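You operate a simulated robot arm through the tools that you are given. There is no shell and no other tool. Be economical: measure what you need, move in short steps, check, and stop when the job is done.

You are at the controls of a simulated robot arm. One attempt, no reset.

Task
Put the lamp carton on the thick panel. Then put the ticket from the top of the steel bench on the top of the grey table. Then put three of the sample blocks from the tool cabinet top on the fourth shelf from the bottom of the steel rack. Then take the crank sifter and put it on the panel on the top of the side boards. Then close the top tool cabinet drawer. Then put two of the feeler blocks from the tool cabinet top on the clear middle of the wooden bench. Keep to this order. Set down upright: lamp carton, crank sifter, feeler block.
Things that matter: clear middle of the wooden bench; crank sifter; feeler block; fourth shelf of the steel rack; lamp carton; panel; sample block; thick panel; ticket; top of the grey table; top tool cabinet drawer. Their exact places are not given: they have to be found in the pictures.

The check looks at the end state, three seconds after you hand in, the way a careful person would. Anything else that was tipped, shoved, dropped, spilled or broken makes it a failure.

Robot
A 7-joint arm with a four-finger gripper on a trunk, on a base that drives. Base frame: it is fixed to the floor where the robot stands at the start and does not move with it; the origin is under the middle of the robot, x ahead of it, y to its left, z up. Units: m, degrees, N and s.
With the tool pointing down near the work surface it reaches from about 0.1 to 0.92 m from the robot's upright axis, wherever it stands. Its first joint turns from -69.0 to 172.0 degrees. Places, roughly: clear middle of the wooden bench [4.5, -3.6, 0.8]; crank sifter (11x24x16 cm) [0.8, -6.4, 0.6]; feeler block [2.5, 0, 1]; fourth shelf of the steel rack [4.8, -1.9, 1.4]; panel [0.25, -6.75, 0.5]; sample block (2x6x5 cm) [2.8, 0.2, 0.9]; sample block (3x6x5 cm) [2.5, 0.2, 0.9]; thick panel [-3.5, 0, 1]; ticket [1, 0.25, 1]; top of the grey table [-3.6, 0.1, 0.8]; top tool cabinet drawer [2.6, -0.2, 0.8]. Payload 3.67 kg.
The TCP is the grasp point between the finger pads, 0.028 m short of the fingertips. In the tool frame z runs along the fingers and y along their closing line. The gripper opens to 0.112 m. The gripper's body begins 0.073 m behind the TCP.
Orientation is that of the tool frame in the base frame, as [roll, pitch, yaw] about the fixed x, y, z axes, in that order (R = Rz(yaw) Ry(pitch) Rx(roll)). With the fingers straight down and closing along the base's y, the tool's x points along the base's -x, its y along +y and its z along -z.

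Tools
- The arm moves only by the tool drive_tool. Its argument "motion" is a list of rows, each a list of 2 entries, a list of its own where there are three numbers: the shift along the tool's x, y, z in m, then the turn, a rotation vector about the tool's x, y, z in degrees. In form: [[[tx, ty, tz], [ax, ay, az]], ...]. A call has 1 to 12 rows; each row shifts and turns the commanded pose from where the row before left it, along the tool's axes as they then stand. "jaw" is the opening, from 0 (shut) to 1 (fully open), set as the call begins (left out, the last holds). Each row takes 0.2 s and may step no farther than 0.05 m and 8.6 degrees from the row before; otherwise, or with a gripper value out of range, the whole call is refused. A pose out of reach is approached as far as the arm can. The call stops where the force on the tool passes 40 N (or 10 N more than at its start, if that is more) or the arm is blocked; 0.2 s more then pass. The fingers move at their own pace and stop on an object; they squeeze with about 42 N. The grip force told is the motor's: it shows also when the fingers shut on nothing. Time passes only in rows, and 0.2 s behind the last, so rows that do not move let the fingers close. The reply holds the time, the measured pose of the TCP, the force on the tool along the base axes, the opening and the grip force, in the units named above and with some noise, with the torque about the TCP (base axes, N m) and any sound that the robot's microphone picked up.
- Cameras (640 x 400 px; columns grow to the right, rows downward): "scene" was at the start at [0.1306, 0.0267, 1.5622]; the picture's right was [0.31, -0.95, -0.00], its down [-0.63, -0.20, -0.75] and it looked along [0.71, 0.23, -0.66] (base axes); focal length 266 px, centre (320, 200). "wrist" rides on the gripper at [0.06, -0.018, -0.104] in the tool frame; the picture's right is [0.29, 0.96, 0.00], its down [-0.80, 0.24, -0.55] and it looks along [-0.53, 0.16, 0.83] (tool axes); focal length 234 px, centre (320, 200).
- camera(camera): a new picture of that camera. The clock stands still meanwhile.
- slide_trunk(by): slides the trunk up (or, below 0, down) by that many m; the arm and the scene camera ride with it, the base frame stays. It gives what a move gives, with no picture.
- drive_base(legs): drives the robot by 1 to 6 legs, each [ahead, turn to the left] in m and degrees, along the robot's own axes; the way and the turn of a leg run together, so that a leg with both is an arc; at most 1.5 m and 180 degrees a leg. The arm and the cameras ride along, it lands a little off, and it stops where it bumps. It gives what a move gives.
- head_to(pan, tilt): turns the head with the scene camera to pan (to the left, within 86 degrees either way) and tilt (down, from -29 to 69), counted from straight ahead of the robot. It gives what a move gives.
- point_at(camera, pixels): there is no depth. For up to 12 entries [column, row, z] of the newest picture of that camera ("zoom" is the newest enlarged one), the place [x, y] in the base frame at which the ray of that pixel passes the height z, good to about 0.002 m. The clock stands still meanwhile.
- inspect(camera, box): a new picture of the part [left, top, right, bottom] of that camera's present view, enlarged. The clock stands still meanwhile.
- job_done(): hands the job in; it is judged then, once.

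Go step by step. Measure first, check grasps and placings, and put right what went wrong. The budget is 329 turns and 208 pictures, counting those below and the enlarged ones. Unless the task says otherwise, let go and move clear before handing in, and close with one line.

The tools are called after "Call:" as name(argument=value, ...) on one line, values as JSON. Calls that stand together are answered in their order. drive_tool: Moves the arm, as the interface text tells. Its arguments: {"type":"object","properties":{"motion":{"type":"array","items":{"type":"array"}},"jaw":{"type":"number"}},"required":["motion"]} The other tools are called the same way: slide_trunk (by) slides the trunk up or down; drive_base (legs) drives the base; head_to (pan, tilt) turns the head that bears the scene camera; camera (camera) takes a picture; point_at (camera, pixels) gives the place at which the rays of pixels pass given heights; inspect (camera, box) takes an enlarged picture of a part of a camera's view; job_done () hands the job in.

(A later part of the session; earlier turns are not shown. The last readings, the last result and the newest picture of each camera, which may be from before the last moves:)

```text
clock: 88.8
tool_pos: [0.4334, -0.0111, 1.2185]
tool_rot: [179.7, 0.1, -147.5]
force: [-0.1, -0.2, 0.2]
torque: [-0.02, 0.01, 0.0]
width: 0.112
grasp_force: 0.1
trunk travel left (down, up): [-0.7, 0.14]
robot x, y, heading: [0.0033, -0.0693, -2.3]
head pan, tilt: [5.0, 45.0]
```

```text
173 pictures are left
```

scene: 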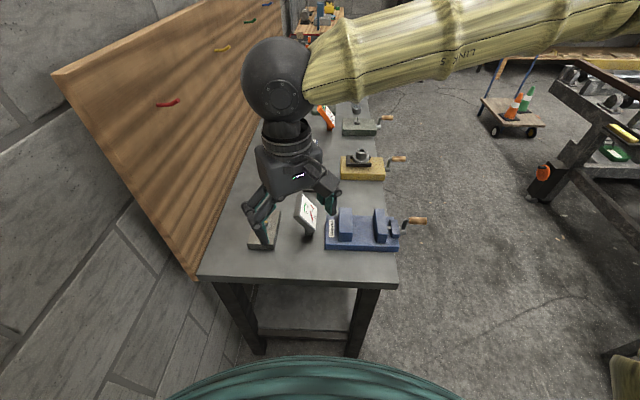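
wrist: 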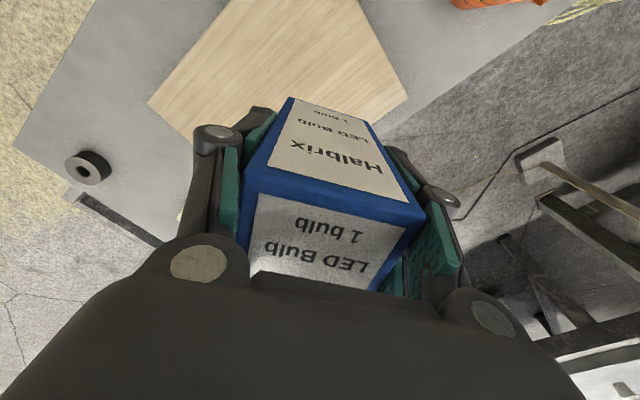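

At (0.004,−0.071). I need to be a bit nearer to reach the ticket at (0.975,0.155); turning left 12° and going 0.11 ahead.

Call:
drive_base(legs=[[0, 14], [0.11, 0]])

Call:
drive_tool(motion=[[[-0.04, 0, 0], [0, 0, 0]], [[-0.045, 0, 0], [0, 0, 0]], [[-0.045, 0, 0], [0, 0, 0]], [[-0.045, 0, 0], [0, 0, 0]], [[0, 0.045, 0], [0, 0, 0]], [[0, 0.045, 0], [0, 0, 0]]])

Call:
camera(camera="wrist")

Call:
camera(camera="scene")

```text
clock: 90.8
tool_pos: [0.5175, 0.1137, 1.2176]
tool_rot: [179.8, 0.1, -133.6]
force: [0.8, -0.4, -0.3]
torque: [-0.03, 0.05, 0.02]
width: 0.1121
grasp_force: 0.0
trunk travel left (down, up): [-0.7, 0.14]
robot x, y, heading: [0.1136, -0.0446, 11.9]
head pan, tilt: [5.0, 45.0]
```

```text
clock: 91.8
tool_pos: [0.6145, 0.2166, 1.2162]
tool_rot: [-179.8, -0.6, -133.7]
force: [-19.2, -44.3, 12.4]
torque: [4.68, -2.35, -1.3]
width: 0.112
grasp_force: 0.1
trunk travel left (down, up): [-0.7, 0.14]
robot x, y, heading: [0.1148, -0.05, 11.5]
head pan, tilt: [5.0, 45.0]
stopped in row 4: the force on the tool passed its limit at 149 N (the readings are from after the stop); the commanded pose is now the measured one
```

```text
172 pictures are left
```

wrist: 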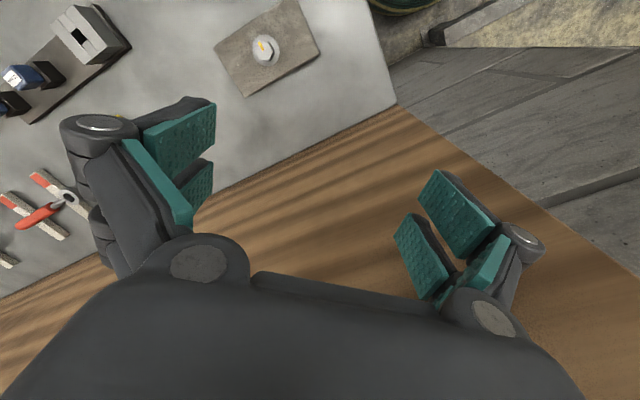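

```text
171 pictures are left
```

scene: 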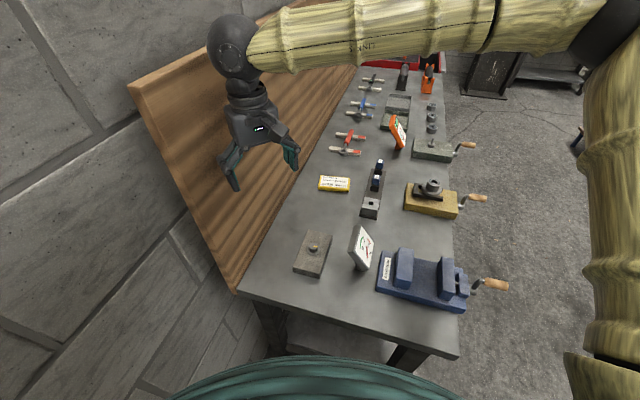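

I misjudged direction and pressed the pegboard with the hand. Back off toward −y at once, turn the fingers to close along x, and check the board.

Call:
drive_tool(motion=[[[0.026, -0.025, 0], [0, 0, 0]], [[0.026, -0.025, 0], [0, 0, 0]], [[0.026, -0.025, 0], [0, 0, 0]], [[0, 0, 0], [0, 0, -7.28]], [[0, 0, 0], [0, 0, -7.28]], [[0, 0, 0], [0, 0, -7.28]], [[0, 0, 0], [0, 0, -7.28]], [[0, 0, 0], [0, 0, -7.28]], [[0, 0, 0], [0, 0, -7.28]]])

Call:
camera(camera="scene")

Call:
camera(camera="wrist")

```text
clock: 93.8
tool_pos: [0.6153, 0.1115, 1.2156]
tool_rot: [179.6, -0.5, -89.7]
force: [0.0, 0.3, 0.8]
torque: [-0.01, -0.01, 0.02]
width: 0.1123
grasp_force: 0.1
trunk travel left (down, up): [-0.7, 0.14]
robot x, y, heading: [0.1167, -0.0438, 11.8]
head pan, tilt: [5.0, 45.0]
```

```text
170 pictures are left
```

scene: 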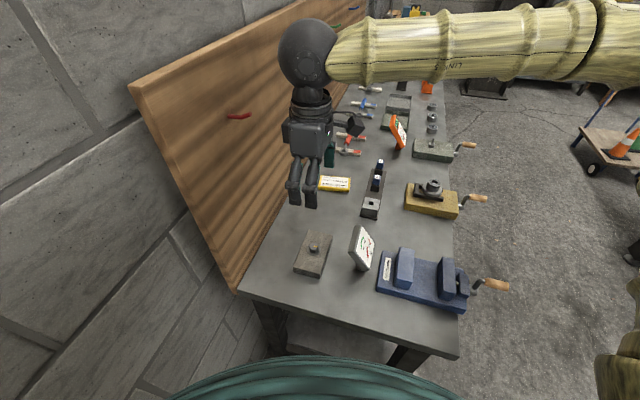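

```text
169 pictures are left
```

wrist: 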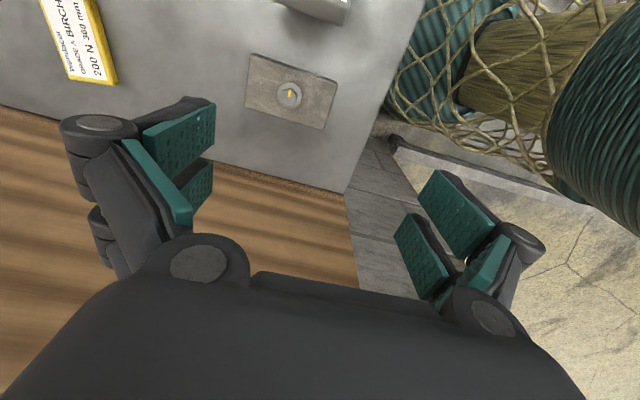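

Nothing on the bench or board has moved. Measuring the ticket corners.

Call:
inspect(camera="scene", box=[300, 160, 380, 210])

Call:
point_at(camera="wrist", pixels=[[71, 82, 0.9], [117, 83, 0.9], [91, 0, 0.9]])

```text
8.00 times, centred on (340, 185) of scene
```

zoom: 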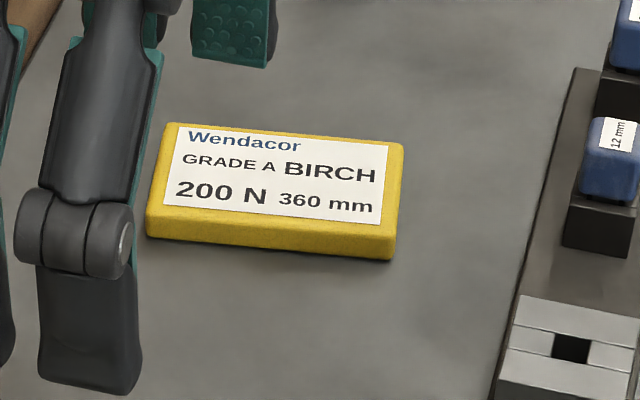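

```text
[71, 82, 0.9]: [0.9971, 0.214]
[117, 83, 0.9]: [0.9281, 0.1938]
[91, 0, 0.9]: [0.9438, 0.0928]
```

Call:
point_at(camera="zoom", pixels=[[147, 206, 0.9], [393, 235, 0.9], [403, 145, 0.9], [168, 124, 0.9], [147, 235, 0.88], [390, 260, 0.88]])

```text
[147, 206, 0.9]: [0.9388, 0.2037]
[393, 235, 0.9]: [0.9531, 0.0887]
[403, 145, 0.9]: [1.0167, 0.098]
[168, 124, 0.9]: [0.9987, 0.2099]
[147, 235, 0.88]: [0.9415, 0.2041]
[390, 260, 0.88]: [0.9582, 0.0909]
```

Ticket centre (0.977,0.150), 11.6×6.2 cm, rotated 7.5°. Moving above it.

Call:
drive_tool(motion=[[[-0.0043, -0.0402, 0], [0, 0, 0]], [[-0.0043, -0.0402, 0], [0, 0, 0]], [[-0.0043, -0.0402, 0], [0, 0, 0]], [[-0.0043, -0.0402, 0], [0, 0, 0]], [[-0.0043, -0.0402, 0], [0, 0, 0]], [[-0.0043, -0.0402, 0], [0, 0, 0]], [[-0.0043, -0.0402, 0], [0, 0, 0]], [[-0.0043, -0.0402, 0], [0, 0, 0]], [[-0.0043, -0.0402, 0], [0, 0, 0]], [[0, 0, 0], [0, 0, -7.2]], [[0, 0, 0.04], [0, 0, 0]], [[0, 0, 0.04], [0, 0, 0]]])

Call:
camera(camera="wrist")

Call:
camera(camera="scene")

```text
clock: 96.4
tool_pos: [0.6702, 0.1249, 1.1976]
tool_rot: [179.6, -0.4, -83.0]
force: [-0.3, 0.6, 0.1]
torque: [0.02, -0.01, 0.01]
width: 0.1122
grasp_force: 0.0
out of reach, approached as far as the arm can: row 3, 4, 5, 6, 7, 8, 9, 10, 11, 12
trunk travel left (down, up): [-0.7, 0.14]
robot x, y, heading: [0.1128, -0.0484, 11.7]
head pan, tilt: [5.0, 45.0]
```

```text
167 pictures are left
```

wrist: 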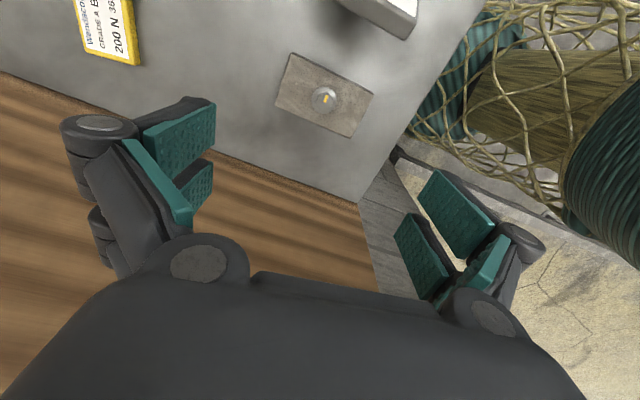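

```text
166 pictures are left
```

scene: 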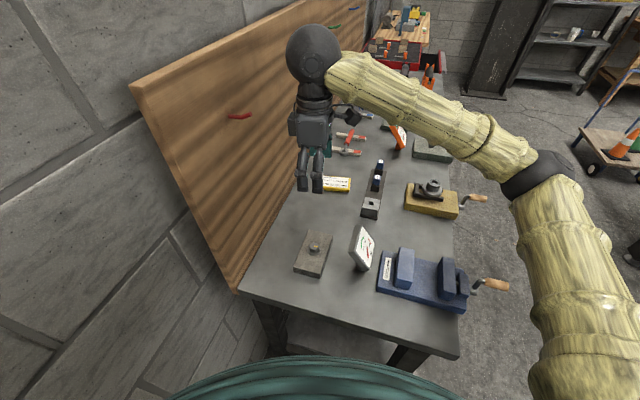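

The arm can't follow at that wrist yaw (rel. −95°), though the spot itself is in range. I'll try the opposite yaw (+97°), turning back through −180°.

Call:
drive_tool(motion=[[[0, 0.04, 0], [0, 0, 0]], [[0, 0.02, 0], [0, 0, 8.5]], [[0, 0, 0], [0, 0, 8.5]], [[0, 0, 0], [0, 0, 8.5]], [[0, 0, 0], [0, 0, 8.5]], [[0, 0, 0], [0, 0, 8.5]], [[0, 0, 0], [0, 0, 8.5]], [[0, 0, 0], [0, 0, 8.5]], [[0, 0, 0], [0, 0, 8.5]], [[0, 0, 0], [0, 0, 8.5]], [[0, 0, 0], [0, 0, 8.5]], [[0, 0, 0], [0, 0, 8.5]]])

Call:
drive_tool(motion=[[[0, 0, 0], [0, 0, 8.5]], [[0, 0, 0], [0, 0, 8.5]], [[0, 0, 0], [0, 0, 8.5]], [[0, 0, 0], [0, 0, 8.5]], [[0, 0, 0], [0, 0, 8.5]], [[0, 0, 0], [0, 0, 8.5]], [[0, 0, 0], [0, 0, 8.5]], [[0, 0, 0], [0, 0, 8.5]], [[0, 0, 0], [0, 0, 8.5]], [[0, 0, 0], [0, 0, 8.5]]])

```text
clock: 99.0
tool_pos: [0.6113, 0.1189, 1.1989]
tool_rot: [-179.7, -0.5, -176.3]
force: [-0.1, -0.7, 0.3]
torque: [0.03, 0.02, 0.03]
width: 0.112
grasp_force: 0.0
trunk travel left (down, up): [-0.7, 0.14]
robot x, y, heading: [0.112, -0.0464, 11.5]
head pan, tilt: [5.0, 45.0]
```

```text
clock: 101.2
tool_pos: [0.6108, 0.1191, 1.1993]
tool_rot: [-179.7, 0.4, 98.9]
force: [-0.3, -0.1, 0.6]
torque: [0.02, 0.01, 0.01]
width: 0.1124
grasp_force: 0.0
trunk travel left (down, up): [-0.7, 0.14]
robot x, y, heading: [0.1132, -0.0488, 11.7]
head pan, tilt: [5.0, 45.0]
```

Yaw 98.9° reached. Moving over the ticket.

Call:
drive_tool(motion=[[[-0.0029, 0.0407, 0], [0, 0, 0]], [[-0.0029, 0.0407, 0], [0, 0, 0]], [[-0.0029, 0.0407, 0], [0, 0, 0]], [[-0.0029, 0.0407, 0], [0, 0, 0]], [[-0.0029, 0.0407, 0], [0, 0, 0]], [[-0.0029, 0.0407, 0], [0, 0, 0]], [[-0.0029, 0.0407, 0], [0, 0, 0]], [[-0.0029, 0.0407, 0], [0, 0, 0]], [[-0.0029, 0.0407, 0], [0, 0, 0]], [[0, 0, 0], [0, 0, 1.4]]])

Call:
camera(camera="wrist")

Call:
camera(camera="scene")

```text
clock: 103.4
tool_pos: [0.9777, 0.1484, 1.1981]
tool_rot: [-179.7, 0.4, 97.5]
force: [-0.4, -0.5, -0.4]
torque: [-0.01, -0.02, -0.01]
width: 0.1121
grasp_force: 0.1
trunk travel left (down, up): [-0.7, 0.14]
robot x, y, heading: [0.1127, -0.0476, 12.1]
head pan, tilt: [5.0, 45.0]
```

```text
165 pictures are left
```

wrist: 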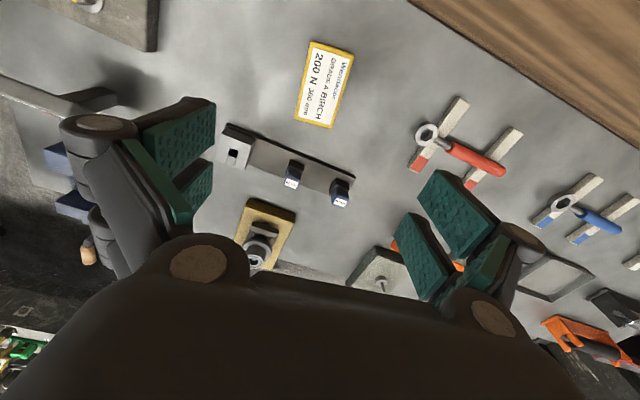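

```text
164 pictures are left
```

scene: 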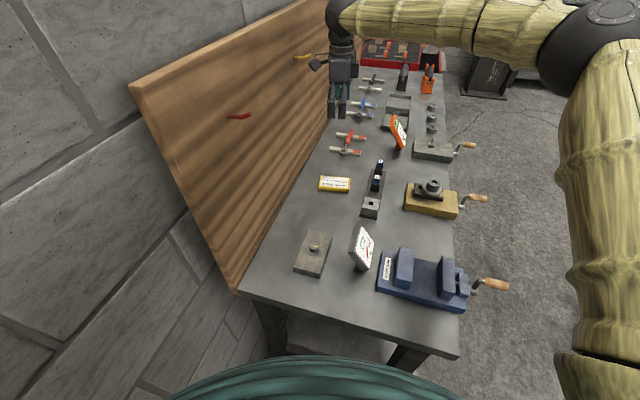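

Ticket lies where predicted (row ~90). Descend to z≈0.95 and check.

Call:
drive_tool(motion=[[[0, 0, 0.041], [0, 0, 0]], [[0, 0, 0.041], [0, 0, 0]], [[0, 0, 0.041], [0, 0, 0]], [[0, 0, 0.041], [0, 0, 0]], [[0, 0, 0.041], [0, 0, 0]], [[0, 0, 0.041], [0, 0, 0]]])

Call:
camera(camera="wrist")

```text
clock: 104.8
tool_pos: [0.9749, 0.1485, 0.9485]
tool_rot: [-179.6, 0.4, 97.5]
force: [0.2, 0.5, -0.5]
torque: [0.0, 0.01, 0.04]
width: 0.1118
grasp_force: 0.1
trunk travel left (down, up): [-0.7, 0.14]
robot x, y, heading: [0.1138, -0.0459, 11.9]
head pan, tilt: [5.0, 45.0]
```

```text
163 pictures are left
```

wrist: 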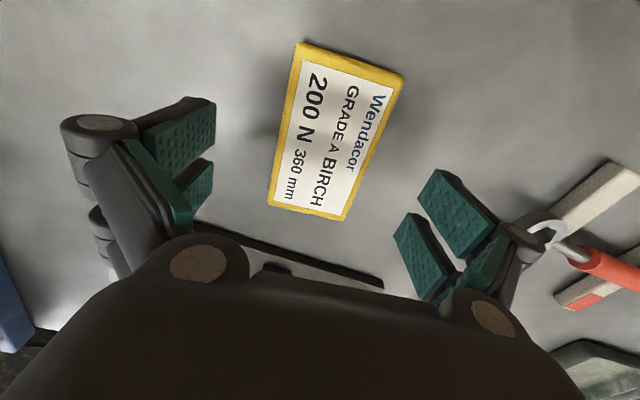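

Clear around. Lower to TCP 0.914 and close.

Call:
drive_tool(motion=[[[0, 0, 0.015], [0, 0, 0]], [[0, 0, 0.012], [0, 0, 0]], [[0, 0, 0.007], [0, 0, 0]], [[0, 0, 0], [0, 0, 0]]])

Call:
drive_tool(motion=[[[0, 0, 0], [0, 0, 0]], [[0, 0, 0], [0, 0, 0]], [[0, 0, 0], [0, 0, 0]], [[0, 0, 0], [0, 0, 0]]], jaw=0)

Call:
camera(camera="wrist")

```text
clock: 105.8
tool_pos: [0.9752, 0.1462, 0.9166]
tool_rot: [-179.6, 0.4, 97.5]
force: [0.4, -0.3, 0.8]
torque: [-0.01, -0.02, 0.03]
width: 0.112
grasp_force: 0.1
trunk travel left (down, up): [-0.7, 0.14]
robot x, y, heading: [0.1103, -0.0494, 11.8]
head pan, tilt: [5.0, 45.0]
```

```text
clock: 106.8
tool_pos: [0.9761, 0.1464, 0.9165]
tool_rot: [-179.6, 0.4, 97.5]
force: [-0.5, -0.7, 2.1]
torque: [0.06, 0.12, 0.02]
width: 0.0675
grasp_force: 41.7
trunk travel left (down, up): [-0.7, 0.14]
robot x, y, heading: [0.1126, -0.0439, 11.6]
head pan, tilt: [5.0, 45.0]
```

```text
162 pictures are left
```

wrist: 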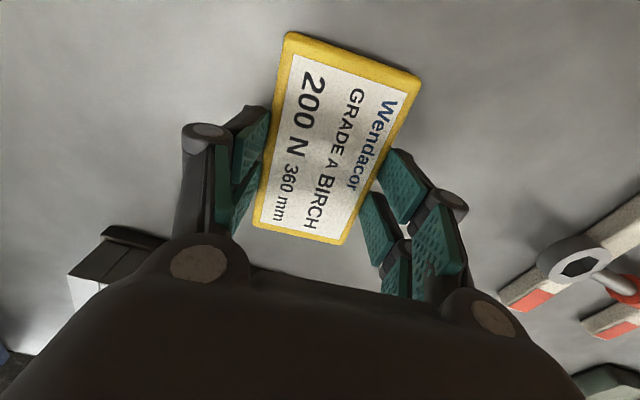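

Gripped at 67.5 mm. Lift and check.

Call:
drive_tool(motion=[[[0, 0, -0.02], [0, 0, 0]], [[0, 0, -0.04], [0, 0, 0]], [[0, 0, -0.04], [0, 0, 0]], [[0, 0, -0.045], [0, 0, 0]], [[0, 0, -0.045], [0, 0, 0]], [[0, 0, -0.045], [0, 0, 0]]])

Call:
camera(camera="wrist")

Call:
camera(camera="scene")

```text
clock: 108.2
tool_pos: [0.9759, 0.1506, 1.151]
tool_rot: [-179.6, 0.5, 97.6]
force: [-0.4, 0.5, -0.6]
torque: [-0.03, -0.04, -0.02]
width: 0.0675
grasp_force: 41.7
trunk travel left (down, up): [-0.7, 0.14]
robot x, y, heading: [0.1166, -0.0478, 11.8]
head pan, tilt: [5.0, 45.0]
```

```text
161 pictures are left
```

wrist: 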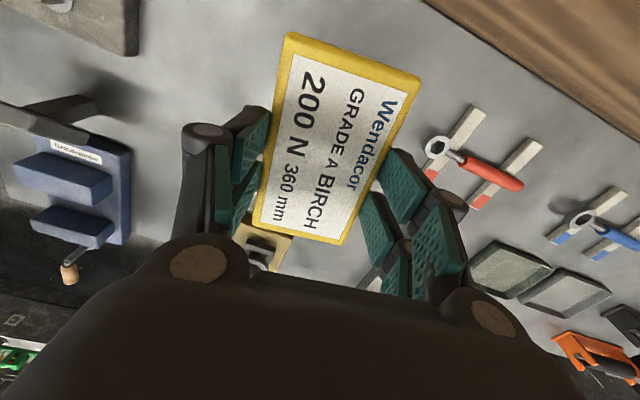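

```text
160 pictures are left
```

scene: 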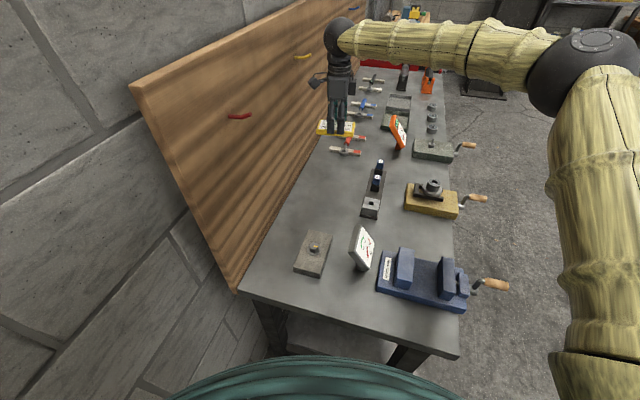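

The ticket is held. Raise, retract, and drive back to the grey table.

Call:
drive_tool(motion=[[[0, 0, -0.045], [0, 0, 0]], [[0.0012, -0.0434, 0], [0, 0, 0]], [[0.0012, -0.0434, 0], [0, 0, 0]], [[0.0012, -0.0434, 0], [0, 0, 0]], [[0.0012, -0.0434, 0], [0, 0, 0]], [[0.0012, -0.0434, 0], [0, 0, 0]], [[0.0012, -0.0434, 0], [0, 0, 0]], [[0.0012, -0.0434, 0], [0, 0, 0]], [[0.0012, -0.0434, 0], [0, 0, 0]], [[0.0012, -0.0434, 0], [0, 0, 0]], [[0.0012, -0.0434, 0], [0, 0, 0]], [[0.0012, -0.0434, 0], [0, 0, 0]]])

Call:
drive_base(legs=[[-0.2, 0], [0, -90], [0, -79], [1.2, 0], [1.0, 0]])

```text
clock: 110.8
tool_pos: [0.4997, 0.0984, 1.1987]
tool_rot: [-179.8, 0.4, 97.5]
force: [-0.1, 0.8, -1.4]
torque: [-0.01, -0.02, -0.01]
width: 0.0674
grasp_force: 42.2
trunk travel left (down, up): [-0.7, 0.14]
robot x, y, heading: [0.1164, -0.0508, 12.0]
head pan, tilt: [5.0, 45.0]
```

```text
clock: 124.5
tool_pos: [-1.464, -0.762, 1.1962]
tool_rot: [-179.1, 0.6, -70.3]
force: [-0.6, 0.0, -1.4]
torque: [-0.03, 0.01, -0.03]
width: 0.0673
grasp_force: 42.0
trunk travel left (down, up): [-0.7, 0.14]
robot x, y, heading: [-1.1153, -0.5455, -156.4]
head pan, tilt: [5.0, 45.0]
stopped in leg 4: the force on the tool passed its limit at 69 N (the readings are from after the stop); the commanded pose is now the measured one
```

My turn sum was off (heading −156°) and the tool touched something at (−1.46,−0.76). Looking before moving.

Call:
camera(camera="scene")

Call:
camera(camera="wrist")

```text
159 pictures are left
```

scene: 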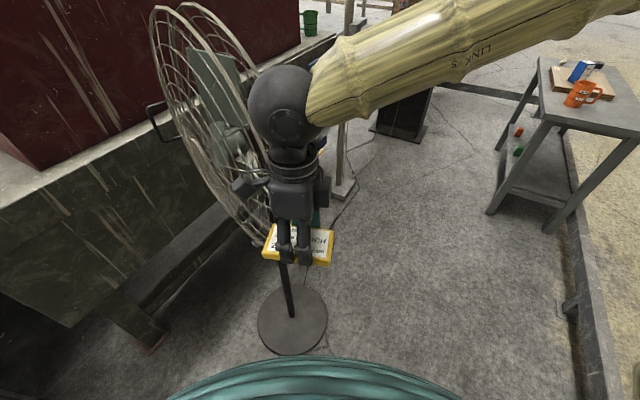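

```text
158 pictures are left
```

wrist: 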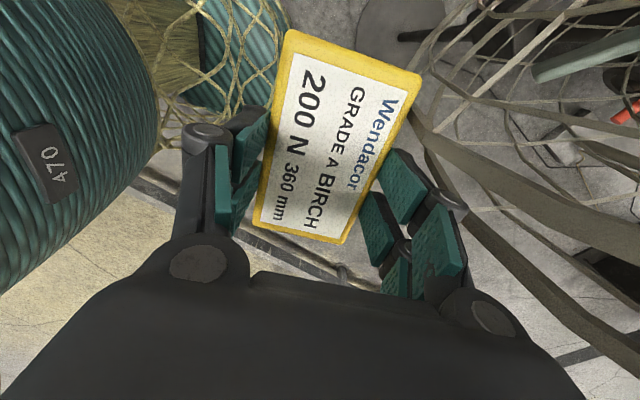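

I touched the standing fan with the ticket; it still stands. Back away straight and check it.

Call:
drive_base(legs=[[-0.4, 0]])

Call:
head_to(pan=5, tilt=30)

Call:
camera(camera="scene")

Call:
camera(camera="wrist")

```text
clock: 127.0
tool_pos: [-1.0977, -0.6018, 1.1996]
tool_rot: [-179.2, 0.8, -70.6]
force: [0.5, -0.9, -0.9]
torque: [-0.03, 0.05, 0.03]
width: 0.0677
grasp_force: 42.3
trunk travel left (down, up): [-0.7, 0.14]
robot x, y, heading: [-0.7518, -0.3809, -156.4]
head pan, tilt: [5.0, 45.0]
```

```text
clock: 127.8
tool_pos: [-1.0987, -0.6024, 1.1979]
tool_rot: [-179.2, 0.7, -70.5]
force: [0.2, -0.9, -0.5]
torque: [0.0, 0.02, -0.01]
width: 0.0675
grasp_force: 42.1
trunk travel left (down, up): [-0.7, 0.14]
robot x, y, heading: [-0.7502, -0.3819, -156.3]
head pan, tilt: [5.0, 30.0]
```

```text
157 pictures are left
```

scene: 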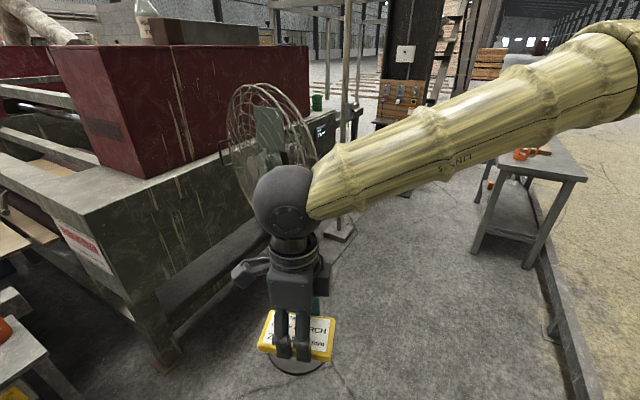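

```text
156 pictures are left
```

wrist: 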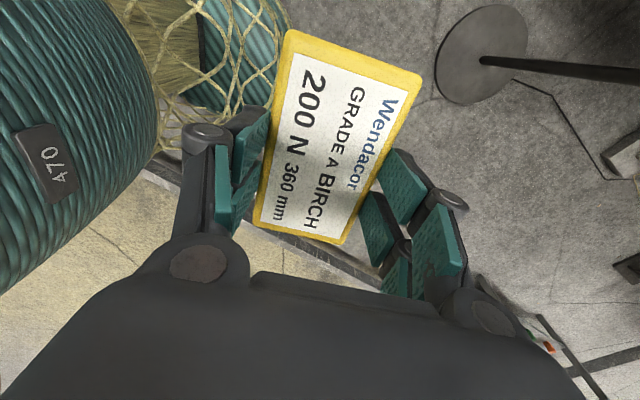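

The fan is upright. Measuring its base and cage so I can pass it safely.

Call:
point_at(camera="wrist", pixels=[[485, 60, 0], [440, 80, 0], [510, 10, 0]])

Call:
point_at(camera="scene", pixels=[[295, 365, 0], [325, 365, 0], [545, 270, 0], [570, 380, 0]])

```text
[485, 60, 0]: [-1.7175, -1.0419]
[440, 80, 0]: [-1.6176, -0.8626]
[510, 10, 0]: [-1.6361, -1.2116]
```

```text
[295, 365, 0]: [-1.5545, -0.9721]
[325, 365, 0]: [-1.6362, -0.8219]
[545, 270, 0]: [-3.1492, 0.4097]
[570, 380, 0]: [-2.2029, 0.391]
```

Path is clear at y>−0.6. Turn right 33°, drive past, square up.

Call:
drive_base(legs=[[0, -33], [1.4, 0], [0, 9.5], [0.4, 0]])

Call:
head_to(pan=-5, tilt=45)

Call:
camera(camera="scene")

```text
clock: 139.1
tool_pos: [-2.9428, -0.2288, 1.1962]
tool_rot: [-179.2, 0.7, -93.4]
force: [0.2, -0.2, -1.1]
torque: [-0.02, -0.03, -0.01]
width: 0.0673
grasp_force: 41.9
trunk travel left (down, up): [-0.7, 0.14]
robot x, y, heading: [-2.5375, -0.1585, -179.6]
head pan, tilt: [5.0, 30.0]
```

```text
clock: 139.9
tool_pos: [-2.9427, -0.2292, 1.1982]
tool_rot: [-179.1, 0.8, -93.4]
force: [-0.1, -0.5, -1.4]
torque: [-0.02, 0.01, 0.0]
width: 0.0674
grasp_force: 42.0
trunk travel left (down, up): [-0.7, 0.14]
robot x, y, heading: [-2.5392, -0.1636, -179.5]
head pan, tilt: [-5.0, 45.0]
```

```text
155 pictures are left
```

scene: 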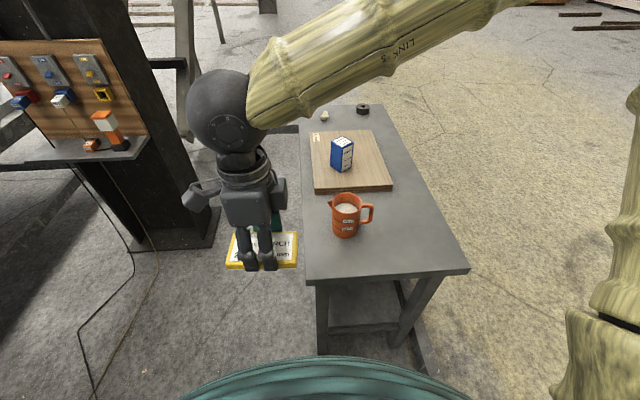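

Measuring the mug and the free space right of it.

Call:
point_at(camera="scene", pixels=[[345, 237, 0.865], [374, 205, 0.96], [372, 222, 0.9], [360, 232, 0.865], [469, 268, 0.865], [307, 277, 0.865]])

```text
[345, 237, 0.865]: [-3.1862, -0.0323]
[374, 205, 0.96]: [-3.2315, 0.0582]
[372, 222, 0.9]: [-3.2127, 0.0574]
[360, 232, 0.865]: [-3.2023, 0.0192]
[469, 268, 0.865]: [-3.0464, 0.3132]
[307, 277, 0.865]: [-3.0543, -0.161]
```

Placing the ticket at (−3.24, 0.20), right of the mug. Moving over.

Call:
drive_tool(motion=[[[-0.0343, 0.0268, 0], [0, 0, 0]], [[-0.0343, 0.0268, 0], [0, 0, 0]], [[-0.0343, 0.0268, 0], [0, 0, 0]], [[-0.0343, 0.0268, 0], [0, 0, 0]], [[-0.0343, 0.0268, 0], [0, 0, 0]], [[-0.0343, 0.0268, 0], [0, 0, 0]], [[-0.0343, 0.0268, 0], [0, 0, 0]], [[-0.0343, 0.0268, 0], [0, 0, 0]], [[-0.0343, 0.0268, 0], [0, 0, 0]], [[-0.0343, 0.0268, 0], [0, 0, 0]], [[-0.0343, 0.0268, 0], [0, 0, 0]], [[-0.0343, 0.0268, 0], [0, 0, 0]]])

Call:
drive_tool(motion=[[[0, 0, 0.045], [0, 0, 0]], [[0, 0, 0.045], [0, 0, 0]], [[0, 0, 0.045], [0, 0, 0]], [[0, 0, 0.045], [0, 0, 0]], [[0, 0, 0.045], [0, 0, 0]], [[0, 0, 0.025], [0, 0, 0]]])

Call:
camera(camera="scene")

```text
clock: 142.5
tool_pos: [-3.241, 0.205, 1.1975]
tool_rot: [-179.1, 0.6, -93.3]
force: [-0.2, 0.7, -0.6]
torque: [0.01, -0.05, 0.01]
width: 0.0674
grasp_force: 41.9
trunk travel left (down, up): [-0.7, 0.14]
robot x, y, heading: [-2.54, -0.1615, -179.5]
head pan, tilt: [-5.0, 45.0]
```

```text
clock: 143.9
tool_pos: [-3.2347, 0.2067, 0.9451]
tool_rot: [-179.3, 0.7, -93.4]
force: [-0.2, -0.9, -0.4]
torque: [0.0, -0.02, -0.02]
width: 0.0674
grasp_force: 41.4
trunk travel left (down, up): [-0.7, 0.14]
robot x, y, heading: [-2.5377, -0.1597, -179.5]
head pan, tilt: [-5.0, 45.0]
```

```text
154 pictures are left
```

scene: 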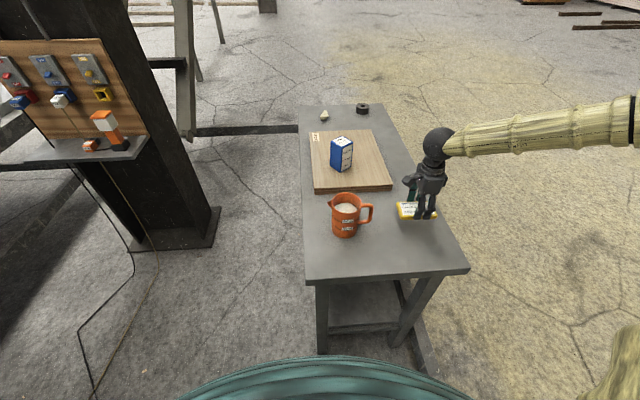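

Ticket is over free table. Lower gently until contact.

Call:
drive_tool(motion=[[[0, 0, 0.015], [0, 0, 0]], [[0, 0, 0.01], [0, 0, 0]], [[0, 0, 0.006], [0, 0, 0]], [[0, 0, 0.004], [0, 0, 0]], [[0, 0, 0.004], [0, 0, 0]], [[0, 0, 0], [0, 0, 0]]])

```text
clock: 145.3
tool_pos: [-3.2359, 0.2069, 0.9085]
tool_rot: [-179.2, 0.7, -93.4]
force: [0.3, 0.3, -0.9]
torque: [0.02, -0.01, 0.0]
width: 0.0674
grasp_force: 42.1
trunk travel left (down, up): [-0.7, 0.14]
robot x, y, heading: [-2.5395, -0.1612, -179.5]
head pan, tilt: [-5.0, 45.0]
```

Call:
drive_tool(motion=[[[0, 0, 0.003], [0, 0, 0]], [[0, 0, 0.003], [0, 0, 0]], [[0, 0, 0.003], [0, 0, 0]], [[0, 0, 0], [0, 0, 0]]])

Call:
inspect(camera="scene", box=[370, 160, 470, 260])

```text
clock: 146.3
tool_pos: [-3.2357, 0.2055, 0.8987]
tool_rot: [-179.1, 0.7, -93.4]
force: [0.2, 0.3, -1.2]
torque: [0.05, -0.01, 0.01]
width: 0.0674
grasp_force: 41.9
trunk travel left (down, up): [-0.7, 0.14]
robot x, y, heading: [-2.5394, -0.1646, -179.4]
head pan, tilt: [-5.0, 45.0]
```

```text
4.00 times, centred on (420, 210) of scene
```

zoom: 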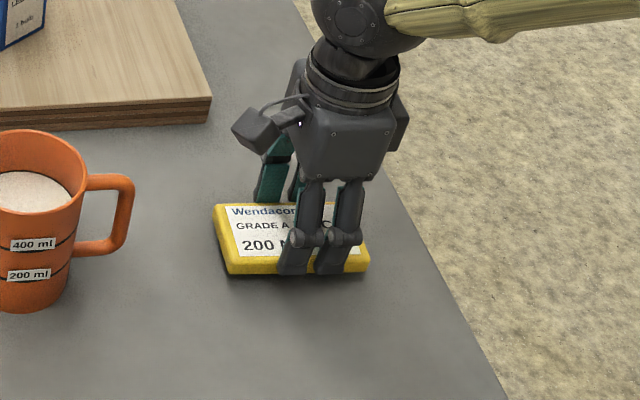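

Still a small gap; continue.

Call:
drive_tool(motion=[[[0, 0, 0.004], [0, 0, 0]], [[0, 0, 0.003], [0, 0, 0]], [[0, 0, 0.003], [0, 0, 0]], [[0, 0, 0.003], [0, 0, 0]], [[0, 0, 0.003], [0, 0, 0]], [[0, 0, 0], [0, 0, 0]]])

```text
clock: 147.7
tool_pos: [-3.2352, 0.2064, 0.8862]
tool_rot: [-179.4, 0.6, -93.4]
force: [-2.5, 3.6, 17.4]
torque: [-0.92, 0.39, -0.15]
width: 0.0674
grasp_force: 42.3
trunk travel left (down, up): [-0.7, 0.14]
robot x, y, heading: [-2.5401, -0.1607, -179.5]
head pan, tilt: [-5.0, 45.0]
```

Contact (17 N). Release and rise.

Call:
drive_tool(motion=[[[0, 0, 0], [0, 0, 0]], [[0, 0, 0], [0, 0, 0]], [[0, 0, 0], [0, 0, 0]], [[0, 0, -0.02], [0, 0, 0]], [[0, 0, -0.045], [0, 0, 0]], [[0, 0, -0.045], [0, 0, 0]], [[0, 0, -0.045], [0, 0, 0]], [[0, 0, -0.045], [0, 0, 0]], [[0, 0, -0.045], [0, 0, 0]], [[0, 0, -0.045], [0, 0, 0]]], jaw=1)

Call:
inspect(camera="scene", box=[290, 90, 480, 290])

```text
clock: 149.9
tool_pos: [-3.2371, 0.2039, 1.1788]
tool_rot: [-179.1, 0.8, -93.4]
force: [0.9, -0.6, 0.3]
torque: [0.03, 0.02, 0.01]
width: 0.112
grasp_force: 0.1
trunk travel left (down, up): [-0.7, 0.14]
robot x, y, heading: [-2.5407, -0.1636, -179.5]
head pan, tilt: [-5.0, 45.0]
```

```text
2.00 times, centred on (385, 190) of scene
```

zoom: 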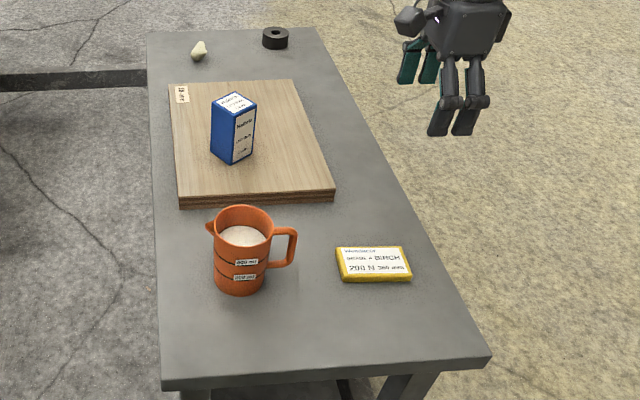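

Ticket lies flat on the table. Retract, back off and turn around toward the tool cabinet.

Call:
drive_tool(motion=[[[0.0364, -0.0263, 0], [0, 0, 0]], [[0.0364, -0.0263, 0], [0, 0, 0]], [[0.0364, -0.0263, 0], [0, 0, 0]], [[0.0364, -0.0263, 0], [0, 0, 0]], [[0.0364, -0.0263, 0], [0, 0, 0]], [[0.0364, -0.0263, 0], [0, 0, 0]], [[0.0364, -0.0263, 0], [0, 0, 0]], [[0.0364, -0.0263, 0], [0, 0, 0]], [[0.0364, -0.0263, 0], [0, 0, 0]], [[0.0364, -0.0263, 0], [0, 0, 0]], [[0.0364, -0.0263, 0], [0, 0, 0]], [[0.0364, -0.0263, 0], [0, 0, 0]]])

Call:
drive_base(legs=[[-0.5, 0], [0, -90], [0, -93], [1.3, 0]])

Call:
head_to(pan=-10, tilt=30)

Call:
camera(camera="scene")

```text
clock: 152.5
tool_pos: [-2.9512, -0.257, 1.1704]
tool_rot: [-179.2, 0.7, -93.5]
force: [0.0, -0.2, 0.8]
torque: [0.08, 0.02, -0.01]
width: 0.112
grasp_force: 0.0
trunk travel left (down, up): [-0.7, 0.14]
robot x, y, heading: [-2.5395, -0.1628, -179.7]
head pan, tilt: [-5.0, 45.0]
```

```text
clock: 169.4
tool_pos: [-0.3032, -0.1828, 1.1703]
tool_rot: [-179.3, 0.6, 82.2]
force: [-0.3, 0.3, 0.4]
torque: [0.04, 0.01, -0.02]
width: 0.1123
grasp_force: 0.0
trunk travel left (down, up): [-0.7, 0.14]
robot x, y, heading: [-0.7224, -0.242, -3.7]
head pan, tilt: [-5.0, 45.0]
```

```text
clock: 170.2
tool_pos: [-0.3028, -0.1838, 1.1702]
tool_rot: [-179.2, 0.7, 82.2]
force: [-0.2, 0.4, 0.2]
torque: [0.02, 0.0, 0.01]
width: 0.1119
grasp_force: 0.0
trunk travel left (down, up): [-0.7, 0.14]
robot x, y, heading: [-0.721, -0.241, -4.0]
head pan, tilt: [-10.0, 30.0]
```

```text
151 pictures are left
```

scene: 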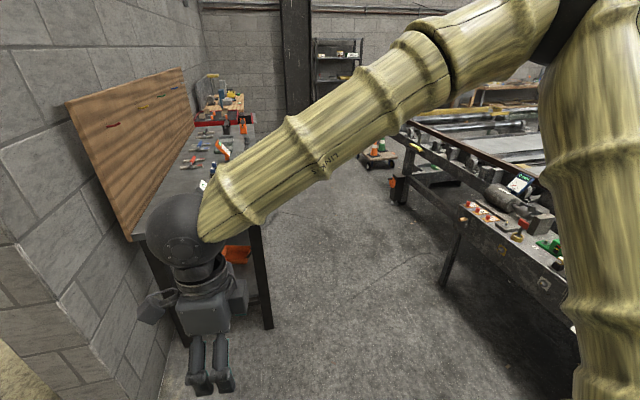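

The corridor runs between the bench leg (270,325) and the conveyor leg (440,287). Measuring its bounds.

Call:
point_at(camera="scene", pixels=[[270, 327, 0], [443, 288, 0], [400, 205, 0], [380, 163, 0], [362, 166, 0], [397, 160, 0], [258, 220, 0.88], [255, 150, 0.88], [400, 180, 0.3], [470, 205, 0.9]])

Call:
inspect(camera="scene", box=[170, 30, 450, 230])

```text
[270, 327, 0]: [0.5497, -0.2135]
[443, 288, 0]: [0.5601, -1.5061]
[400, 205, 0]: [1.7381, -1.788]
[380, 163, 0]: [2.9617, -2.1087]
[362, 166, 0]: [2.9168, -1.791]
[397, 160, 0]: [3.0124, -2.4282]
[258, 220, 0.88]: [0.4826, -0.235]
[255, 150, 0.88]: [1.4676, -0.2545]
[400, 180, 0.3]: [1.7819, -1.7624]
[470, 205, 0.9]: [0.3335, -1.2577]
```

```text
2.00 times, centred on (310, 130) of scene
```

zoom: 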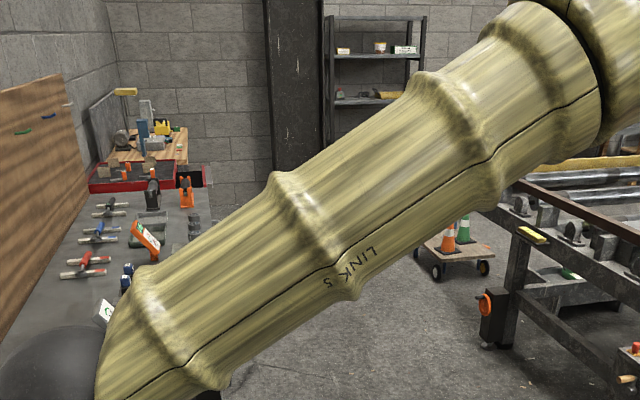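

Corridor centre is y≈−0.78. Drive to (0,−0.75), then along the corridor.

Call:
drive_base(legs=[[0, -31], [0.88, 0], [0, 35]])

Call:
head_to(pan=5, tilt=35)

Call:
camera(camera="scene")

```text
clock: 178.0
tool_pos: [0.4093, -0.6455, 1.1698]
tool_rot: [-179.2, 0.7, 86.9]
force: [0.2, -0.2, 0.0]
torque: [-0.01, -0.02, 0.01]
width: 0.112
grasp_force: 0.1
trunk travel left (down, up): [-0.7, 0.14]
robot x, y, heading: [-0.0008, -0.7411, 0.9]
head pan, tilt: [-10.0, 30.0]
```

```text
clock: 178.8
tool_pos: [0.4094, -0.6454, 1.17]
tool_rot: [-179.2, 0.7, 86.9]
force: [0.2, 0.7, -1.1]
torque: [0.01, -0.02, -0.01]
width: 0.1121
grasp_force: 0.2
trunk travel left (down, up): [-0.7, 0.14]
robot x, y, heading: [-0.0047, -0.7406, 0.8]
head pan, tilt: [5.0, 35.0]
```

```text
149 pictures are left
```

scene: 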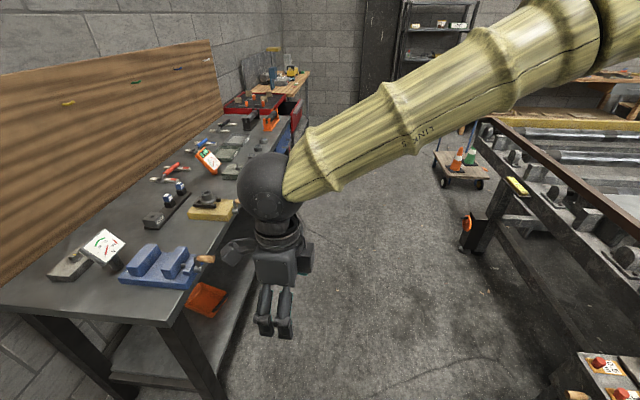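

Clear ahead. Drive 1.45 m along the corridor.

Call:
drive_base(legs=[[1.45, 0]])

Call:
head_to(pan=20, tilt=35)

Call:
camera(camera="scene")

```text
clock: 186.1
tool_pos: [1.8826, -0.6226, 1.1693]
tool_rot: [-179.2, 0.8, 86.8]
force: [0.6, 0.2, -0.6]
torque: [0.03, 0.0, 0.03]
width: 0.1121
grasp_force: 0.1
trunk travel left (down, up): [-0.7, 0.14]
robot x, y, heading: [1.4711, -0.7191, 0.7]
head pan, tilt: [5.0, 35.0]
```

```text
clock: 186.9
tool_pos: [1.8822, -0.6249, 1.1704]
tool_rot: [-179.2, 0.7, 86.9]
force: [-0.9, 0.2, -0.3]
torque: [0.0, -0.01, 0.0]
width: 0.112
grasp_force: 0.1
trunk travel left (down, up): [-0.7, 0.14]
robot x, y, heading: [1.4695, -0.7157, 0.6]
head pan, tilt: [20.0, 35.0]
```

```text
148 pictures are left
```

scene: 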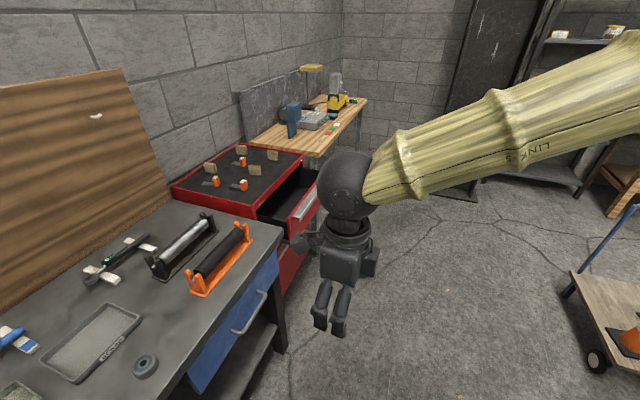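

The red cabinet with its top drawer open and blocks on top is at (240,180). Zooming in.

Call:
inspect(camera="scene", box=[165, 130, 325, 260])

Call:
point_at(camera="scene", pixels=[[175, 193, 0.9], [255, 215, 0.9], [303, 157, 0.9], [290, 222, 0.8], [282, 225, 0.88], [600, 365, 0]])

```text
3.08 times, centred on (245, 195) of scene
```

zoom: 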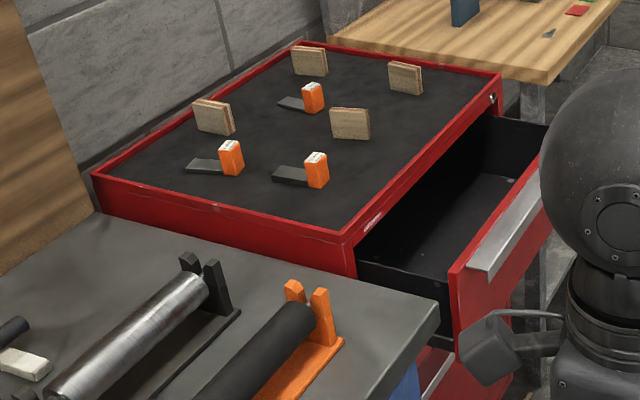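

```text
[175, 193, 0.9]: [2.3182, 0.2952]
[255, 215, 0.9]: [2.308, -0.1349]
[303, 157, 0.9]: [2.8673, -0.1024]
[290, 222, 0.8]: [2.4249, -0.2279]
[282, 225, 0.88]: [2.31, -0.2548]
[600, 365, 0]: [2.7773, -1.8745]
```

Four plywood sample blocks and three orange feeler blocks. Measuring bases (z≈0.88) and the drawer.

Call:
point_at(camera="zoom", pixels=[[213, 130, 0.89], [310, 73, 0.89], [350, 137, 0.89], [405, 93, 0.89], [230, 173, 0.89], [312, 110, 0.89], [315, 185, 0.89], [458, 345, 0.75], [545, 150, 0.8], [343, 240, 0.9], [450, 270, 0.85]])

Call:
drive_tool(motion=[[[0, 0, -0.04], [0, 0, 0]], [[0, 0, 0], [0, 0, 8.5]], [[0, 0, 0], [0, 0, 8.5]], [[0, 0, 0], [0, 0, 8.5]]])

```text
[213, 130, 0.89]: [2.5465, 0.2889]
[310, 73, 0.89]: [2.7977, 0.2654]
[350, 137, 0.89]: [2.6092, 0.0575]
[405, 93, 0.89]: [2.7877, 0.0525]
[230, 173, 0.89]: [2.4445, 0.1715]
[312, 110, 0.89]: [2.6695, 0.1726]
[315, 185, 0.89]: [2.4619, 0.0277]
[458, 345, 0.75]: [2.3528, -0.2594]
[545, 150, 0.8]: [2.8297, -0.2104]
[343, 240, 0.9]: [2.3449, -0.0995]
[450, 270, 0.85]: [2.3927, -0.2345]
```

```text
clock: 187.9
tool_pos: [1.8827, -0.6234, 1.2088]
tool_rot: [-179.6, 1.0, 61.2]
force: [0.3, 0.0, -0.4]
torque: [-0.01, 0.0, -0.02]
width: 0.1119
grasp_force: 0.0
trunk travel left (down, up): [-0.7, 0.14]
robot x, y, heading: [1.473, -0.7178, 0.9]
head pan, tilt: [20.0, 35.0]
```

Reach plan: stand at about (2.62,−0.75) facing +y. Drive there.

Call:
drive_base(legs=[[1.14, -2.5], [0, 91]])

Call:
head_to(pan=0, tilt=45)

Call:
camera(camera="scene")

```text
clock: 197.6
tool_pos: [2.5293, -0.3156, 1.2095]
tool_rot: [-179.6, 1.1, 150.6]
force: [-0.9, -0.8, 0.3]
torque: [0.05, 0.01, 0.01]
width: 0.112
grasp_force: 0.1
trunk travel left (down, up): [-0.7, 0.14]
robot x, y, heading: [2.6152, -0.7295, 90.4]
head pan, tilt: [20.0, 35.0]
```

```text
clock: 198.4
tool_pos: [2.5289, -0.3154, 1.2093]
tool_rot: [-179.6, 1.0, 150.5]
force: [-0.2, -0.5, 0.5]
torque: [0.01, -0.02, 0.0]
width: 0.1121
grasp_force: 0.1
trunk travel left (down, up): [-0.7, 0.14]
robot x, y, heading: [2.6197, -0.7283, 89.7]
head pan, tilt: [0.0, 45.0]
```

```text
146 pictures are left
```

scene: 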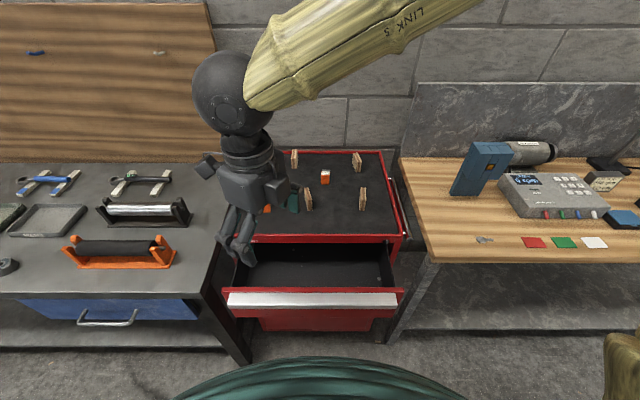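

Good position. Zooming on the cabinet top.

Call:
inspect(camera="scene", box=[240, 140, 420, 250])

Call:
camera(camera="wrist")

```text
3.56 times, centred on (330, 195) of scene
```

zoom: 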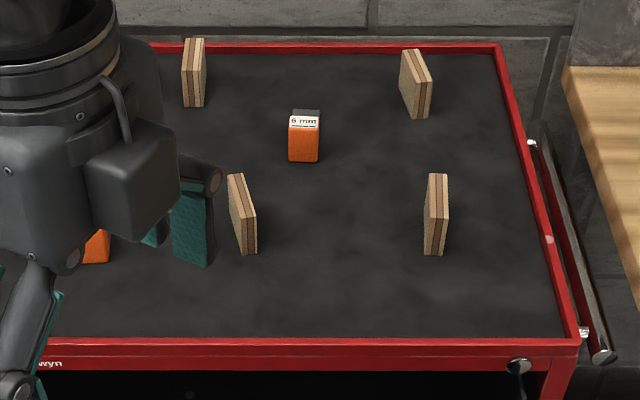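

```text
144 pictures are left
```

wrist: 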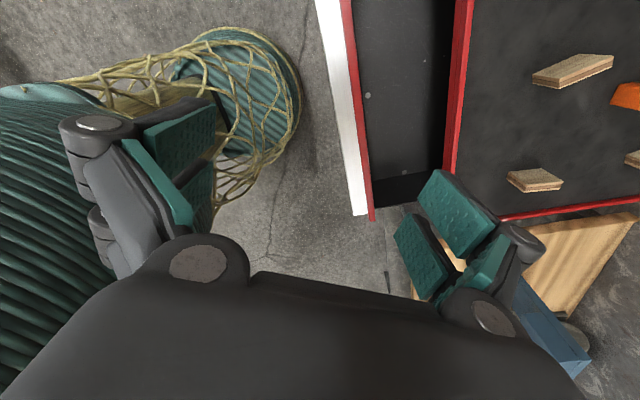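

Call:
point_at(camera="zoom", pixels=[[434, 254, 0.85], [434, 254, 0.9], [436, 183, 0.9], [436, 183, 0.95], [247, 254, 0.85], [247, 254, 0.9], [244, 183, 0.9], [244, 183, 0.95]])

Call:
inspect(camera="wrist", box=[480, 40, 640, 220])

```text
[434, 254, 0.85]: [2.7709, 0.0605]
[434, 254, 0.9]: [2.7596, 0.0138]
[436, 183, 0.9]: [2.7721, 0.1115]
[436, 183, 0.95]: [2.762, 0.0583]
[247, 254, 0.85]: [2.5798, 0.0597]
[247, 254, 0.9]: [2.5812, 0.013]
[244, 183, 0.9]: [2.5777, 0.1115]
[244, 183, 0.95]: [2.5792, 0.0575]
```

```text
2.22 times, centred on (560, 130) of wrist
```

zoom: 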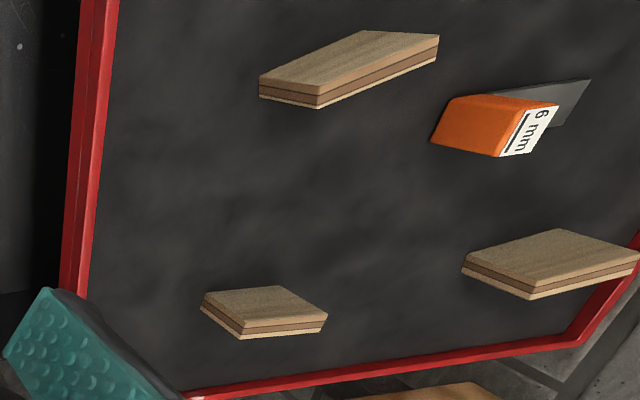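

Call:
point_at(camera="zoom", pixels=[[240, 332, 0.9], [240, 332, 0.95], [203, 300, 0.85], [203, 300, 0.9], [317, 98, 0.9], [317, 98, 0.95], [260, 88, 0.85], [260, 88, 0.9]])

```text
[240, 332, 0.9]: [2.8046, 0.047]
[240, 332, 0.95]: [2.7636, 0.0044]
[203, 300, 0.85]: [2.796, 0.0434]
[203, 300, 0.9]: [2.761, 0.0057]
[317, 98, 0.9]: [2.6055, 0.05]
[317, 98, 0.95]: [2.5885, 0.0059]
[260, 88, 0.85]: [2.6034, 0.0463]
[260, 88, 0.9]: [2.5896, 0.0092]
```

Mat is at z≈0.903, block tops ≈0.953. Measuring tops of all blocks.

Call:
point_at(camera="zoom", pixels=[[240, 338, 0.953], [240, 328, 0.953], [327, 316, 0.953], [327, 328, 0.953], [317, 108, 0.953], [317, 90, 0.953], [439, 36, 0.953], [436, 58, 0.953], [531, 298, 0.953], [531, 286, 0.953], [640, 255, 0.953]])

Call:
point_at(camera="scene", pixels=[[320, 200, 0.9]])

```text
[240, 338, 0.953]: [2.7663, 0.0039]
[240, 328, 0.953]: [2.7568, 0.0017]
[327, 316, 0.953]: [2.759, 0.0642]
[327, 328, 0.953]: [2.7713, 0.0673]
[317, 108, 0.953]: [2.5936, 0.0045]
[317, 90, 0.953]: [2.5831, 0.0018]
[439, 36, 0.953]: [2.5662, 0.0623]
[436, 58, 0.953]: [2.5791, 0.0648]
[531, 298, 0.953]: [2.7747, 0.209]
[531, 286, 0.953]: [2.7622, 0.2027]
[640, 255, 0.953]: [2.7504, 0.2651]
```

```text
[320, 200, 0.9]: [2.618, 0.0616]
```

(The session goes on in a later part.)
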